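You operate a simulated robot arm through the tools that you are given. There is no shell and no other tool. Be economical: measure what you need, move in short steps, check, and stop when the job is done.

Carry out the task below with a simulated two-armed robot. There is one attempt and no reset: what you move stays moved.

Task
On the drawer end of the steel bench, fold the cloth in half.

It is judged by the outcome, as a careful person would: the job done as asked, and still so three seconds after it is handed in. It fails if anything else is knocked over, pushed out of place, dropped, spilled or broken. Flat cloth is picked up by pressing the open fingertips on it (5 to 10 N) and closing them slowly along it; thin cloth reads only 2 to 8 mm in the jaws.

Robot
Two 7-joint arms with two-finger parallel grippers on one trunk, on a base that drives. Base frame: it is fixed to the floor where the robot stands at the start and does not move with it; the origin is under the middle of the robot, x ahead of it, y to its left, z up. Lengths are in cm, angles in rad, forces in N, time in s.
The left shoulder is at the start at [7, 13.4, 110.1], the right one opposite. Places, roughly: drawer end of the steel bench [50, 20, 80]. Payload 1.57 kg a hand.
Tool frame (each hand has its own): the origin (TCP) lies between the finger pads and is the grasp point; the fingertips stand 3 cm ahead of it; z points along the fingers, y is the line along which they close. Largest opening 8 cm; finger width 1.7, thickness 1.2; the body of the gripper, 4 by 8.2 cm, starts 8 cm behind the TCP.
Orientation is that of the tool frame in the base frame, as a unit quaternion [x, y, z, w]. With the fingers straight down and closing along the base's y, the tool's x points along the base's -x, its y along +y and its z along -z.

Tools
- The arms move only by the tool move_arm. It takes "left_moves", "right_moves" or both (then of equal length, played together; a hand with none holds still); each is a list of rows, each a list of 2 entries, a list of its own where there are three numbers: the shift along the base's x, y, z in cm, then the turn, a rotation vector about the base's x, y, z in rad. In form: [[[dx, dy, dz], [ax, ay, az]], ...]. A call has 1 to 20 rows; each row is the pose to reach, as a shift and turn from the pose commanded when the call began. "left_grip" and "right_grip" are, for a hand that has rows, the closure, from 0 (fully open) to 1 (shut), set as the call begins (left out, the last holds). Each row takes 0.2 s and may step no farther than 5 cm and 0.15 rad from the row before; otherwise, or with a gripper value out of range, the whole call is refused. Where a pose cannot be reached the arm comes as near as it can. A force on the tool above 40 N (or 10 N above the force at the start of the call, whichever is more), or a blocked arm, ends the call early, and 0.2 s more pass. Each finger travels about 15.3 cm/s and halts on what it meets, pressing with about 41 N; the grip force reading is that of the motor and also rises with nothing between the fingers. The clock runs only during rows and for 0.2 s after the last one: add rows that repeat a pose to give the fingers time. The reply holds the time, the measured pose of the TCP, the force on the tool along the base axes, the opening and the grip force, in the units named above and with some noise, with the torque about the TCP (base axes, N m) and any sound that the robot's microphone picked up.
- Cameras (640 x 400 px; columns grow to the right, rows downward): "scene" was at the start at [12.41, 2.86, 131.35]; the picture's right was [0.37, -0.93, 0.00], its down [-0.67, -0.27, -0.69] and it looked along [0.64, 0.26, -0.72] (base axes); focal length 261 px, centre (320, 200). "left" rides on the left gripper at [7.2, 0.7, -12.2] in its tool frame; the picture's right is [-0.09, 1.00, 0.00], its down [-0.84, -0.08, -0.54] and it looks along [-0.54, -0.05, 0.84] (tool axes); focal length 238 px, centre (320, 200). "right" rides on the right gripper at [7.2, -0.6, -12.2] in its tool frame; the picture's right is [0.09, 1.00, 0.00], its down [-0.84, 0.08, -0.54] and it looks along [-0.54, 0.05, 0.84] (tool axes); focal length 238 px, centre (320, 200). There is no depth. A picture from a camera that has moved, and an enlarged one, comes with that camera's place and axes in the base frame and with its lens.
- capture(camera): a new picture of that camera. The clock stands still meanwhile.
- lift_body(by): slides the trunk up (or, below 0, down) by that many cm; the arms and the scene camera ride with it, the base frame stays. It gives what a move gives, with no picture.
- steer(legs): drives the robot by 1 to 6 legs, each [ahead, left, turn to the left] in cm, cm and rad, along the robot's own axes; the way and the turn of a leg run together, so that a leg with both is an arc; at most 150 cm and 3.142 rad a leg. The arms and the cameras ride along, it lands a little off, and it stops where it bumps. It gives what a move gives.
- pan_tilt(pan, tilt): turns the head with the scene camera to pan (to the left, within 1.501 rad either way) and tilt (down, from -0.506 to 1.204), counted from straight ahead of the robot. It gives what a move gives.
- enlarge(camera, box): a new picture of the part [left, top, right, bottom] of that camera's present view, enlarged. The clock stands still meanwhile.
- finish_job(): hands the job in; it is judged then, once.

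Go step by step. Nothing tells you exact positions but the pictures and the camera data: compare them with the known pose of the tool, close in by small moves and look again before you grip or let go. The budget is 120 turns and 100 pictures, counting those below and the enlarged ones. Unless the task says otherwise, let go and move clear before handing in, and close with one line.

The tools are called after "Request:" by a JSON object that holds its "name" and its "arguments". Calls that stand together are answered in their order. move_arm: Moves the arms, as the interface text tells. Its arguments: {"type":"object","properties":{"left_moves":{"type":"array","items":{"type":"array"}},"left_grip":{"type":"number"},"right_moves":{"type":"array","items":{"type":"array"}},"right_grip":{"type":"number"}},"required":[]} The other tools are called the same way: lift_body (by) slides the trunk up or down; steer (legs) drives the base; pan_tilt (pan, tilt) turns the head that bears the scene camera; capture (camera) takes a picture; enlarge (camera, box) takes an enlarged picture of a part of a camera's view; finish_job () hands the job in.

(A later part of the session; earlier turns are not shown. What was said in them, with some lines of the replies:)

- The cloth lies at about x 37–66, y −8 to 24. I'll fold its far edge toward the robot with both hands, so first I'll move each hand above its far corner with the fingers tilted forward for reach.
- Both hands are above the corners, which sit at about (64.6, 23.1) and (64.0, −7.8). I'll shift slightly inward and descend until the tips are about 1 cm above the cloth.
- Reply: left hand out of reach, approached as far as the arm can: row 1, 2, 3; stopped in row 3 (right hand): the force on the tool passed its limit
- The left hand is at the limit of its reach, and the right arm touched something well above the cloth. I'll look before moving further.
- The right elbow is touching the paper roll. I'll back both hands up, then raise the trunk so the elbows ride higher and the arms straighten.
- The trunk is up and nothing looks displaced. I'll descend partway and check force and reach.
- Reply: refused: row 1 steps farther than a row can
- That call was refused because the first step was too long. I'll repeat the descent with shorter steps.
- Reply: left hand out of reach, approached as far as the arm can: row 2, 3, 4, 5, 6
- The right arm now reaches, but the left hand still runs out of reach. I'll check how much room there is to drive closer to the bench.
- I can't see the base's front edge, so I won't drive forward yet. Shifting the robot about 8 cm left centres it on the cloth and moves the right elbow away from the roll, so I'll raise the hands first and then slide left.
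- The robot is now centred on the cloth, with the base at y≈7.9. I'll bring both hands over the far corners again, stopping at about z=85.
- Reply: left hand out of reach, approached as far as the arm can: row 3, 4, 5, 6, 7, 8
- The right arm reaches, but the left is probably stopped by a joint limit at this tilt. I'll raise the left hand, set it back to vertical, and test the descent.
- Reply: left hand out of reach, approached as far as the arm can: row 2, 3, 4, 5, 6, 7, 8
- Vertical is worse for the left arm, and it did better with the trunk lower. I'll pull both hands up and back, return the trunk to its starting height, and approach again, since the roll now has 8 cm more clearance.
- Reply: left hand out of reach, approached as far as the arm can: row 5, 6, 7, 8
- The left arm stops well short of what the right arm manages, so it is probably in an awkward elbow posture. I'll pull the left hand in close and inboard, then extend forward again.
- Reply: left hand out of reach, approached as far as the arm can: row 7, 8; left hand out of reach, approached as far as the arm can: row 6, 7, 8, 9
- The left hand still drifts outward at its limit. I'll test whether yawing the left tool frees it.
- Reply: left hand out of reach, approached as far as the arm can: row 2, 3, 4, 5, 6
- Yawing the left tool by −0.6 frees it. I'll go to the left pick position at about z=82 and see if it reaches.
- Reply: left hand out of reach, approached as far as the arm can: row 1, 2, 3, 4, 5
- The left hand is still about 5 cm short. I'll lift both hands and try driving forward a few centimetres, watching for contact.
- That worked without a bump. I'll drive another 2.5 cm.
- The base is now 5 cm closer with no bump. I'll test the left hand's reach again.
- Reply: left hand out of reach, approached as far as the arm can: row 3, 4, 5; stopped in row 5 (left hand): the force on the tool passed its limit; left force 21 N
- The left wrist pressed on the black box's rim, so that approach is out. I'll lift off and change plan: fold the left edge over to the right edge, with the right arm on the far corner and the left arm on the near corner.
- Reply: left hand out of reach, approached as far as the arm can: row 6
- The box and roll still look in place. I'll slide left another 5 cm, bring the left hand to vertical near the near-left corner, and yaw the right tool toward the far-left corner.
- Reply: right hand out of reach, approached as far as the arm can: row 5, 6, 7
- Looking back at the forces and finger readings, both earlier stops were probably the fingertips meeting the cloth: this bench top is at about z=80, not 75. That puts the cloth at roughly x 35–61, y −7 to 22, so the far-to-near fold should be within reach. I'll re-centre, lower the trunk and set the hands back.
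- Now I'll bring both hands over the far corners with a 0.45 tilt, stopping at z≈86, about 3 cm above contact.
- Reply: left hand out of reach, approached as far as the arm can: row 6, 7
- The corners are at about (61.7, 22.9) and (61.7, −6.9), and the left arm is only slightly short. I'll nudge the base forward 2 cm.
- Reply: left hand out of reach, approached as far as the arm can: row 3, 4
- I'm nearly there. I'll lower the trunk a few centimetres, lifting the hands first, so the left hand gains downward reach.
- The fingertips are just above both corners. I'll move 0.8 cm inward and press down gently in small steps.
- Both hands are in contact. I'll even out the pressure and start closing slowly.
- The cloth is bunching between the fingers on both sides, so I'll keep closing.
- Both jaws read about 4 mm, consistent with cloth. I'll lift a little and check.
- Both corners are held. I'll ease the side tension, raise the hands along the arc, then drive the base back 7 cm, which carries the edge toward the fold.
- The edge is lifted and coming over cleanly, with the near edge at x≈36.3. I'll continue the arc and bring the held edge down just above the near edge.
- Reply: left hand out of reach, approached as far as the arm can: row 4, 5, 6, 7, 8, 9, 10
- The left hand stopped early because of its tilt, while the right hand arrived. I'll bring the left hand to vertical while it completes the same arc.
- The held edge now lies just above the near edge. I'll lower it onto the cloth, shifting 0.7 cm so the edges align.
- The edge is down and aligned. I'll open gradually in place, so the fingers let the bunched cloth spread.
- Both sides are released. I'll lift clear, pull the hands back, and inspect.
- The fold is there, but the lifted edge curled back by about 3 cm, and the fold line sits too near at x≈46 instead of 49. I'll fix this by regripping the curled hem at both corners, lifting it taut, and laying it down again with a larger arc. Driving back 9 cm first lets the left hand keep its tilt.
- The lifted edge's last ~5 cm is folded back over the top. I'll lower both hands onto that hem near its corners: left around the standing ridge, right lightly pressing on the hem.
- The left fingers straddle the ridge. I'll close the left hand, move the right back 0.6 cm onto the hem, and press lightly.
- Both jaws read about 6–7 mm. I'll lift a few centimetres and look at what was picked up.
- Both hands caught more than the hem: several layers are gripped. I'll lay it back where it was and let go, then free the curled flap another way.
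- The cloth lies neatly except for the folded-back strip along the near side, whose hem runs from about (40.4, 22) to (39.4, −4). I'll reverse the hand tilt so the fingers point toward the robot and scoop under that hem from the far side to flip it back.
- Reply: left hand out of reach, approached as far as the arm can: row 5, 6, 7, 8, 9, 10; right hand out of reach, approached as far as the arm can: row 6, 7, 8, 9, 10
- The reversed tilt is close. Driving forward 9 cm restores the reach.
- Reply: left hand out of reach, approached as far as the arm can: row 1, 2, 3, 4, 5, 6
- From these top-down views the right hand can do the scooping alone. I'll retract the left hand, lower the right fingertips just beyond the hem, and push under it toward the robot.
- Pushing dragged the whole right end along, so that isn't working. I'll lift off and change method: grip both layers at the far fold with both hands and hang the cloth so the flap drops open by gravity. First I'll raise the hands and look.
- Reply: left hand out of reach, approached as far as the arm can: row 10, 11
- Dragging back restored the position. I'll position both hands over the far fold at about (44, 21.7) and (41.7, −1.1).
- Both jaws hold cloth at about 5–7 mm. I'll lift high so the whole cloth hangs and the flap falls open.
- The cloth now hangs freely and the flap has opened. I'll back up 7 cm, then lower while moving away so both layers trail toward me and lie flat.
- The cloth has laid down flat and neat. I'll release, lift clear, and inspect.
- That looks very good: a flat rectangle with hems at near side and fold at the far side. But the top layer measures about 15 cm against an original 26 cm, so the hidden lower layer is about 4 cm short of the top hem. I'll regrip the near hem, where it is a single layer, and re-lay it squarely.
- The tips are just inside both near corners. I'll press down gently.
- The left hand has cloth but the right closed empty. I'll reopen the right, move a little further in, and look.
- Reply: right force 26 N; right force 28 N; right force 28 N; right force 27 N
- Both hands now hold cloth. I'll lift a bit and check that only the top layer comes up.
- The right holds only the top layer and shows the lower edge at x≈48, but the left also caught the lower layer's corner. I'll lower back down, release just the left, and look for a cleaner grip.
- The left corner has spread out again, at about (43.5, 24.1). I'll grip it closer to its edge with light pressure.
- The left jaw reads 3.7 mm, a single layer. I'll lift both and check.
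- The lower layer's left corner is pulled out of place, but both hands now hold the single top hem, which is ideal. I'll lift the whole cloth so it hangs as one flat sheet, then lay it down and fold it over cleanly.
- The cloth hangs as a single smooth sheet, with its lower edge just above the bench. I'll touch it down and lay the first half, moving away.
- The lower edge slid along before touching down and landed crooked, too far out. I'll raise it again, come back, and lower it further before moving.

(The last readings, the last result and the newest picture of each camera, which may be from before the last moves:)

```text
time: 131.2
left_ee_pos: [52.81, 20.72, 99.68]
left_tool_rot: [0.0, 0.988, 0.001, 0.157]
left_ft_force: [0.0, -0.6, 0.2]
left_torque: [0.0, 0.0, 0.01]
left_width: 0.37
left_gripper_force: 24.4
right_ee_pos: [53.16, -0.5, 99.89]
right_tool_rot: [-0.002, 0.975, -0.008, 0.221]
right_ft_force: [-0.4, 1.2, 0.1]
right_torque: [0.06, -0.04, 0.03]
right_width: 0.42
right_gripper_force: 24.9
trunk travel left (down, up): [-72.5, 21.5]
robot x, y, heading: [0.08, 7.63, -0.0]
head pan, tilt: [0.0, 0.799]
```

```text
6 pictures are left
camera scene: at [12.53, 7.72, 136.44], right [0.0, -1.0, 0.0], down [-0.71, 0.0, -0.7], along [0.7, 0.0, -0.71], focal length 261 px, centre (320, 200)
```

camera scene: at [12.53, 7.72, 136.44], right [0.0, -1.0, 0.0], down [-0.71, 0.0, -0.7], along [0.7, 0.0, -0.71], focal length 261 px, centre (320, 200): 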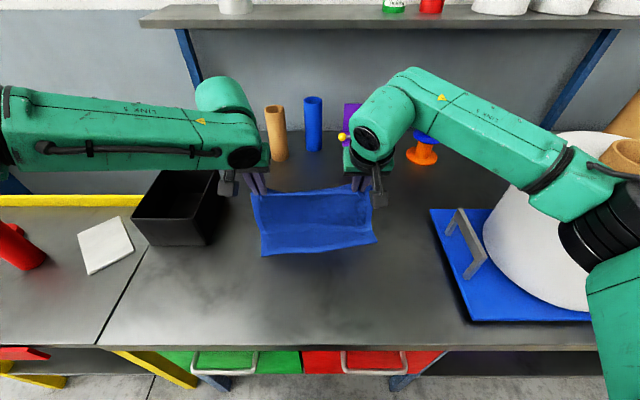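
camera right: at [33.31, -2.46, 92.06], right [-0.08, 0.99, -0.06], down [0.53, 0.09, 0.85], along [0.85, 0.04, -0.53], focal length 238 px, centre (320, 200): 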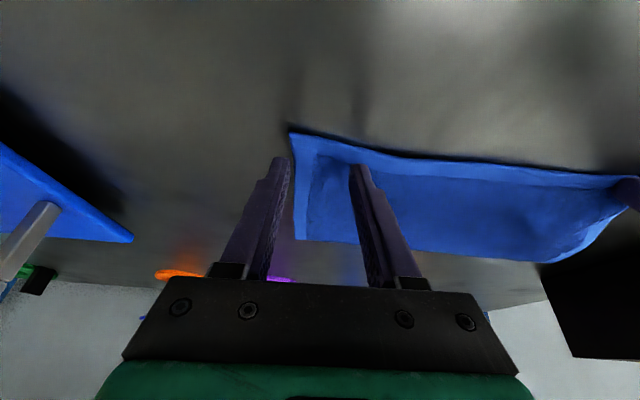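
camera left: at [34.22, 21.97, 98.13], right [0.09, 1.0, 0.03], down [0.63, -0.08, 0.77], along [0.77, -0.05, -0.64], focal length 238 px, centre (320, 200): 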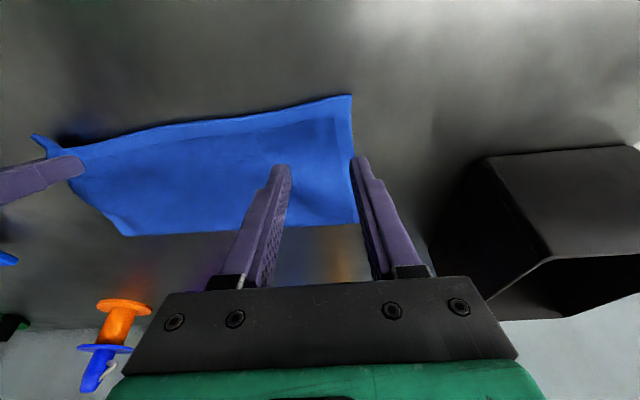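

The lower edge is now down, slightly skewed: left at x≈48.4, right at x≈52.4. I'll move further out to lay the first half, then bring the held edge back over, matching each corner.

Request:
{"name": "steer", "arguments": {"legs": [[5, 0, 0]]}}

Request:
{"name": "move_arm", "arguments": {"left_moves": [[[1, 0, -1], [0, 0, 0]], [[2, 0, -2], [0, 0, 0]], [[2.8, 0, -3.2], [0, 0, 0]], [[2.8, 0, -4.2], [0, 0, 0]]], "right_moves": [[[1.2, 0, -1], [0, 0, 0]], [[2.4, 0, -2], [0, 0, 0]], [[3.6, 0, -3.2], [0, 0, 0]], [[4.2, 0, -4.2], [0, 0, 0]]]}}

Request:
{"name": "enlarge", "arguments": {"camera": "scene", "box": [180, 150, 452, 320]}}

```text
time: 132.2
left_ee_pos: [57.82, 20.64, 99.67]
left_tool_rot: [0.001, 0.988, 0.0, 0.156]
left_ft_force: [-0.4, -0.8, 0.4]
left_torque: [-0.03, 0.01, 0.0]
left_width: 0.37
left_gripper_force: 23.8
right_ee_pos: [58.1, -0.62, 99.98]
right_tool_rot: [-0.001, 0.976, -0.01, 0.22]
right_ft_force: [0.1, 0.7, -0.5]
right_torque: [0.0, 0.02, -0.04]
right_width: 0.44
right_gripper_force: 25.2
trunk travel left (down, up): [-72.5, 21.5]
robot x, y, heading: [5.07, 7.91, -0.004]
head pan, tilt: [0.0, 0.799]
```

```text
time: 133.2
left_ee_pos: [61.01, 20.61, 95.27]
left_tool_rot: [0.002, 0.988, 0.0, 0.153]
left_ft_force: [-0.4, -0.9, 0.4]
left_torque: [-0.01, -0.01, 0.02]
left_width: 0.34
left_gripper_force: 24.5
right_ee_pos: [62.66, -0.58, 95.58]
right_tool_rot: [-0.002, 0.976, -0.009, 0.217]
right_ft_force: [0.2, 0.9, -0.2]
right_torque: [0.04, -0.02, 0.01]
right_width: 0.47
right_gripper_force: 25.3
trunk travel left (down, up): [-72.5, 21.5]
robot x, y, heading: [4.81, 7.77, -0.004]
head pan, tilt: [0.0, 0.799]
```

```text
2.35 times, centred on (316, 235) of scene
camera zoom: at [18.05, 7.71, 136.38], right [0.0, -1.0, 0.0], down [-0.72, 0.0, -0.7], along [0.7, 0.0, -0.72], focal length 613 px, centre (329, 118)
```

zoom: 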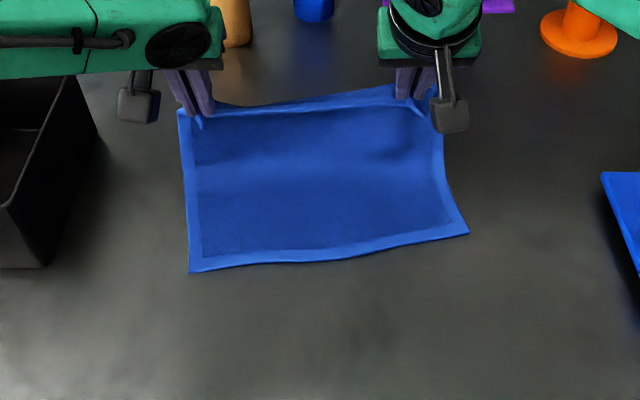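

The first half is laid out well, with corners at (50.5, 21.9) and (55.2, −7.2). Now I'll swing the held edge back over in a full arc, landing each corner on its counterpart.

Request:
{"name": "move_arm", "arguments": {"left_moves": [[[0.5, 0, 0.1], [0, 0, 0]], [[0, -0.2, 0], [0, 0, 0]], [[-1.5, -0.4, -0.1], [0, 0, 0]], [[-3, -0.6, -0.6], [0, 0, 0]], [[-4.4, -0.8, -1.2], [0, 0, 0]], [[-5.7, -1, -2], [0, 0, 0]], [[-6.9, -1.2, -3], [0, 0, 0]], [[-8, -1.5, -4.2], [0, 0, 0]], [[-8.9, -1.7, -5.4], [0, 0, 0]], [[-9.6, -1.8, -6.8], [0, 0, 0]], [[-10.2, -1.9, -8.2], [0, 0, 0]], [[-10.5, -2, -9.5], [0, 0, 0]], [[-10.7, -2, -10.6], [0, 0, 0]], [[-10.7, -2, -10.6], [0, 0, 0]]], "right_moves": [[[1.5, 0, 0], [0, 0, 0]], [[2.5, -0.3, -0.2], [0, 0, 0]], [[1.2, -0.6, -0.5], [0, 0, 0]], [[-0.3, -0.9, -1], [0, 0, 0]], [[-1.7, -1.2, -1.7], [0, 0, 0]], [[-3, -1.5, -2.5], [0, 0, 0]], [[-4.2, -1.8, -3.5], [0, 0, 0]], [[-5.3, -2.2, -4.7], [0, 0, 0]], [[-6.2, -2.5, -5.9], [0, 0, 0]], [[-6.9, -2.7, -7.3], [0, 0, 0]], [[-7.5, -2.8, -8.7], [0, 0, 0]], [[-7.8, -2.9, -10], [0, 0, 0]], [[-8, -3, -11], [0, 0, 0]], [[-8, -3, -11], [0, 0, 0]]]}}

Request:
{"name": "enlarge", "arguments": {"camera": "scene", "box": [180, 150, 452, 320]}}

```text
time: 136.2
left_ee_pos: [50.29, 18.66, 84.63]
left_tool_rot: [0.002, 0.988, -0.001, 0.154]
left_ft_force: [1.9, -7.9, -0.2]
left_torque: [-0.25, -0.03, -0.04]
left_width: 0.37
left_gripper_force: 25.0
right_ee_pos: [54.48, -3.6, 84.6]
right_tool_rot: [-0.002, 0.976, -0.007, 0.218]
right_ft_force: [-2.2, 8.3, 0.3]
right_torque: [0.27, 0.06, 0.1]
right_width: 0.45
right_gripper_force: 25.9
trunk travel left (down, up): [-72.5, 21.5]
robot x, y, heading: [4.71, 7.63, 0.006]
head pan, tilt: [0.0, 0.799]
```

```text
2.35 times, centred on (316, 235) of scene
camera zoom: at [18.05, 7.7, 136.37], right [0.0, -1.0, 0.0], down [-0.72, 0.0, -0.7], along [0.7, 0.0, -0.72], focal length 613 px, centre (329, 118)
```

zoom: 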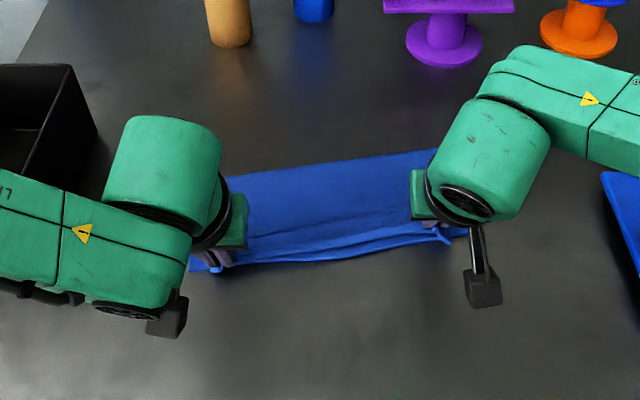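

The held edge lies right along the lower edge. I'll ease the side tension, lower the last bit and release slowly.

Request:
{"name": "move_arm", "arguments": {"left_moves": [[[0, -0.3, -0.3], [0, 0, 0]], [[0, -0.3, -0.5], [0, 0, 0]], [[0, -0.3, -0.5], [0, 0, 0]]], "right_moves": [[[0, 0.3, -0.3], [0, 0, 0]], [[0, 0.3, -0.6], [0, 0, 0]], [[0, 0.3, -0.6], [0, 0, 0]]]}}

Request:
{"name": "move_arm", "arguments": {"left_moves": [[[0, 0, 0], [0, 0, 0]], [[0, 0, 0], [0, 0, 0]]], "right_moves": [[[0, 0, 0], [0, 0, 0]], [[0, 0, 0], [0, 0, 0]]], "left_grip": 0.8, "right_grip": 0.8}}

Request:
{"name": "move_arm", "arguments": {"left_moves": [[[0, 0, 0], [0, 0, 0]], [[0, 0, 0], [0, 0, 0]], [[0, 0, 2], [0, 0, 0]], [[0, 0, 6], [0, 0, 0]], [[0, 3, 9], [0, 0, 0]], [[0, 7, 12], [0, 0, 0]], [[0, 11, 14], [0, 0, 0]]], "right_moves": [[[0, 0, 0], [0, 0, 0]], [[0, 0, 0], [0, 0, 0]], [[0, 0, 2], [0, 0, 0]], [[0, 0, 6], [0, 0, 0]], [[0, -3, 9], [0, 0, 0]], [[0, -5, 12], [0, 0, 0]], [[0, -7, 15], [0, 0, 0]]], "left_grip": 0.5, "right_grip": 0.5}}

Request:
{"name": "enlarge", "arguments": {"camera": "scene", "box": [180, 150, 452, 320]}}

```text
time: 137.0
left_ee_pos: [50.14, 18.57, 84.35]
left_tool_rot: [0.002, 0.988, -0.001, 0.153]
left_ft_force: [0.8, -5.4, 0.1]
left_torque: [-0.15, -0.04, -0.01]
left_width: 0.36
left_gripper_force: 24.9
right_ee_pos: [54.51, -3.36, 83.83]
right_tool_rot: [-0.002, 0.976, -0.008, 0.217]
right_ft_force: [-1.2, 5.3, 1.1]
right_torque: [0.15, 0.06, 0.1]
right_width: 0.49
right_gripper_force: 25.2
trunk travel left (down, up): [-72.5, 21.5]
robot x, y, heading: [5.26, 7.71, -0.011]
head pan, tilt: [0.0, 0.799]
```

```text
time: 137.6
left_ee_pos: [50.22, 18.6, 84.23]
left_tool_rot: [0.002, 0.988, 0.0, 0.153]
left_ft_force: [0.3, -0.2, -0.8]
left_torque: [-0.03, 0.0, -0.02]
left_width: 1.6
left_gripper_force: 0.0
right_ee_pos: [54.55, -3.29, 84.05]
right_tool_rot: [-0.001, 0.976, -0.009, 0.218]
right_ft_force: [-0.1, -0.3, 0.0]
right_torque: [-0.03, -0.01, 0.02]
right_width: 1.59
right_gripper_force: 0.0
trunk travel left (down, up): [-72.5, 21.5]
robot x, y, heading: [5.28, 7.73, -0.003]
head pan, tilt: [0.0, 0.799]
```

```text
time: 139.2
left_ee_pos: [50.17, 29.48, 98.08]
left_tool_rot: [0.001, 0.988, -0.001, 0.153]
left_ft_force: [-0.5, 0.6, 0.3]
left_torque: [0.0, -0.02, -0.03]
left_width: 3.99
left_gripper_force: 0.0
right_ee_pos: [54.44, -10.1, 99.14]
right_tool_rot: [-0.001, 0.976, -0.009, 0.219]
right_ft_force: [0.4, -0.4, 0.5]
right_torque: [-0.02, 0.03, 0.02]
right_width: 3.98
right_gripper_force: 0.1
trunk travel left (down, up): [-72.5, 21.5]
robot x, y, heading: [5.28, 7.95, -0.003]
head pan, tilt: [0.0, 0.799]
```

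```text
2.35 times, centred on (316, 235) of scene
camera zoom: at [17.91, 7.82, 136.38], right [0.0, -1.0, 0.0], down [-0.72, 0.0, -0.7], along [0.7, 0.0, -0.72], focal length 613 px, centre (329, 118)
```

zoom: 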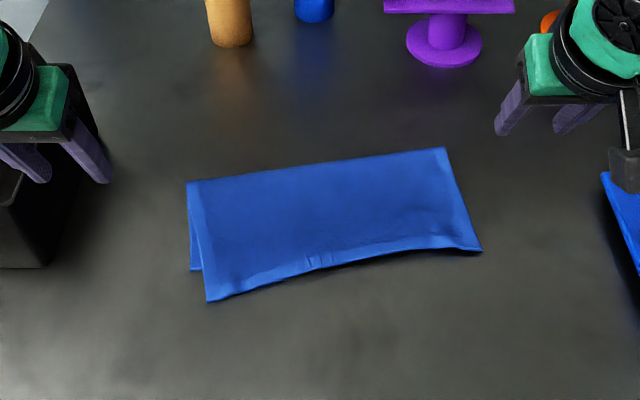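

The cloth is folded flat, with the top hem about 2–3 cm past the lower one. I'll raise the hands clear and take a last overall look.

Request:
{"name": "move_arm", "arguments": {"left_moves": [[[-3, 1, 3], [0, 0, 0]], [[-6, 2, 5], [0, 0, 0]]], "right_moves": [[[-3, 0, 3], [0, 0, 0]], [[-6, 0, 5], [0, 0, 0]]]}}

Request:
{"name": "capture", "arguments": {"camera": "scene"}}

```text
time: 139.8
left_ee_pos: [44.1, 31.33, 103.26]
left_tool_rot: [0.002, 0.988, 0.0, 0.154]
left_ft_force: [1.0, 0.6, -0.2]
left_torque: [0.01, -0.03, 0.01]
left_width: 3.99
left_gripper_force: 0.1
right_ee_pos: [48.33, -10.04, 104.12]
right_tool_rot: [-0.003, 0.976, -0.008, 0.219]
right_ft_force: [-0.5, -0.4, 0.1]
right_torque: [0.03, -0.01, 0.0]
right_width: 4.0
right_gripper_force: 0.2
trunk travel left (down, up): [-72.5, 21.5]
robot x, y, heading: [4.95, 8.09, -0.002]
head pan, tilt: [0.0, 0.799]
```

```text
2 pictures are left
camera scene: at [17.69, 7.81, 136.41], right [0.0, -1.0, 0.0], down [-0.71, 0.0, -0.7], along [0.7, 0.0, -0.71], focal length 261 px, centre (320, 200)
```

scene: 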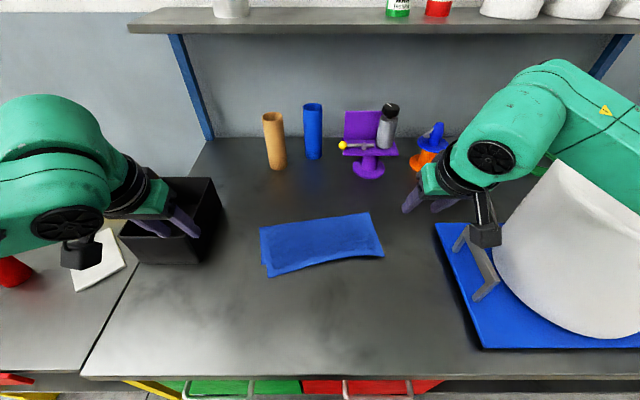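

The cloth is folded in two and lying flat. The other objects look undisturbed and both hands are clear, so I'm handing in.

Request:
{"name": "finish_job", "arguments": {}}

```text
The job is handed in.
```

I folded the cloth in half and it lies flat on the drawer end of the bench, but the edges don't match exactly: the top layer runs about 2–3 cm past the lower one. It also sits a little askew and further back than where it started. Both hands are clear, and nothing else looked moved in the last picture.
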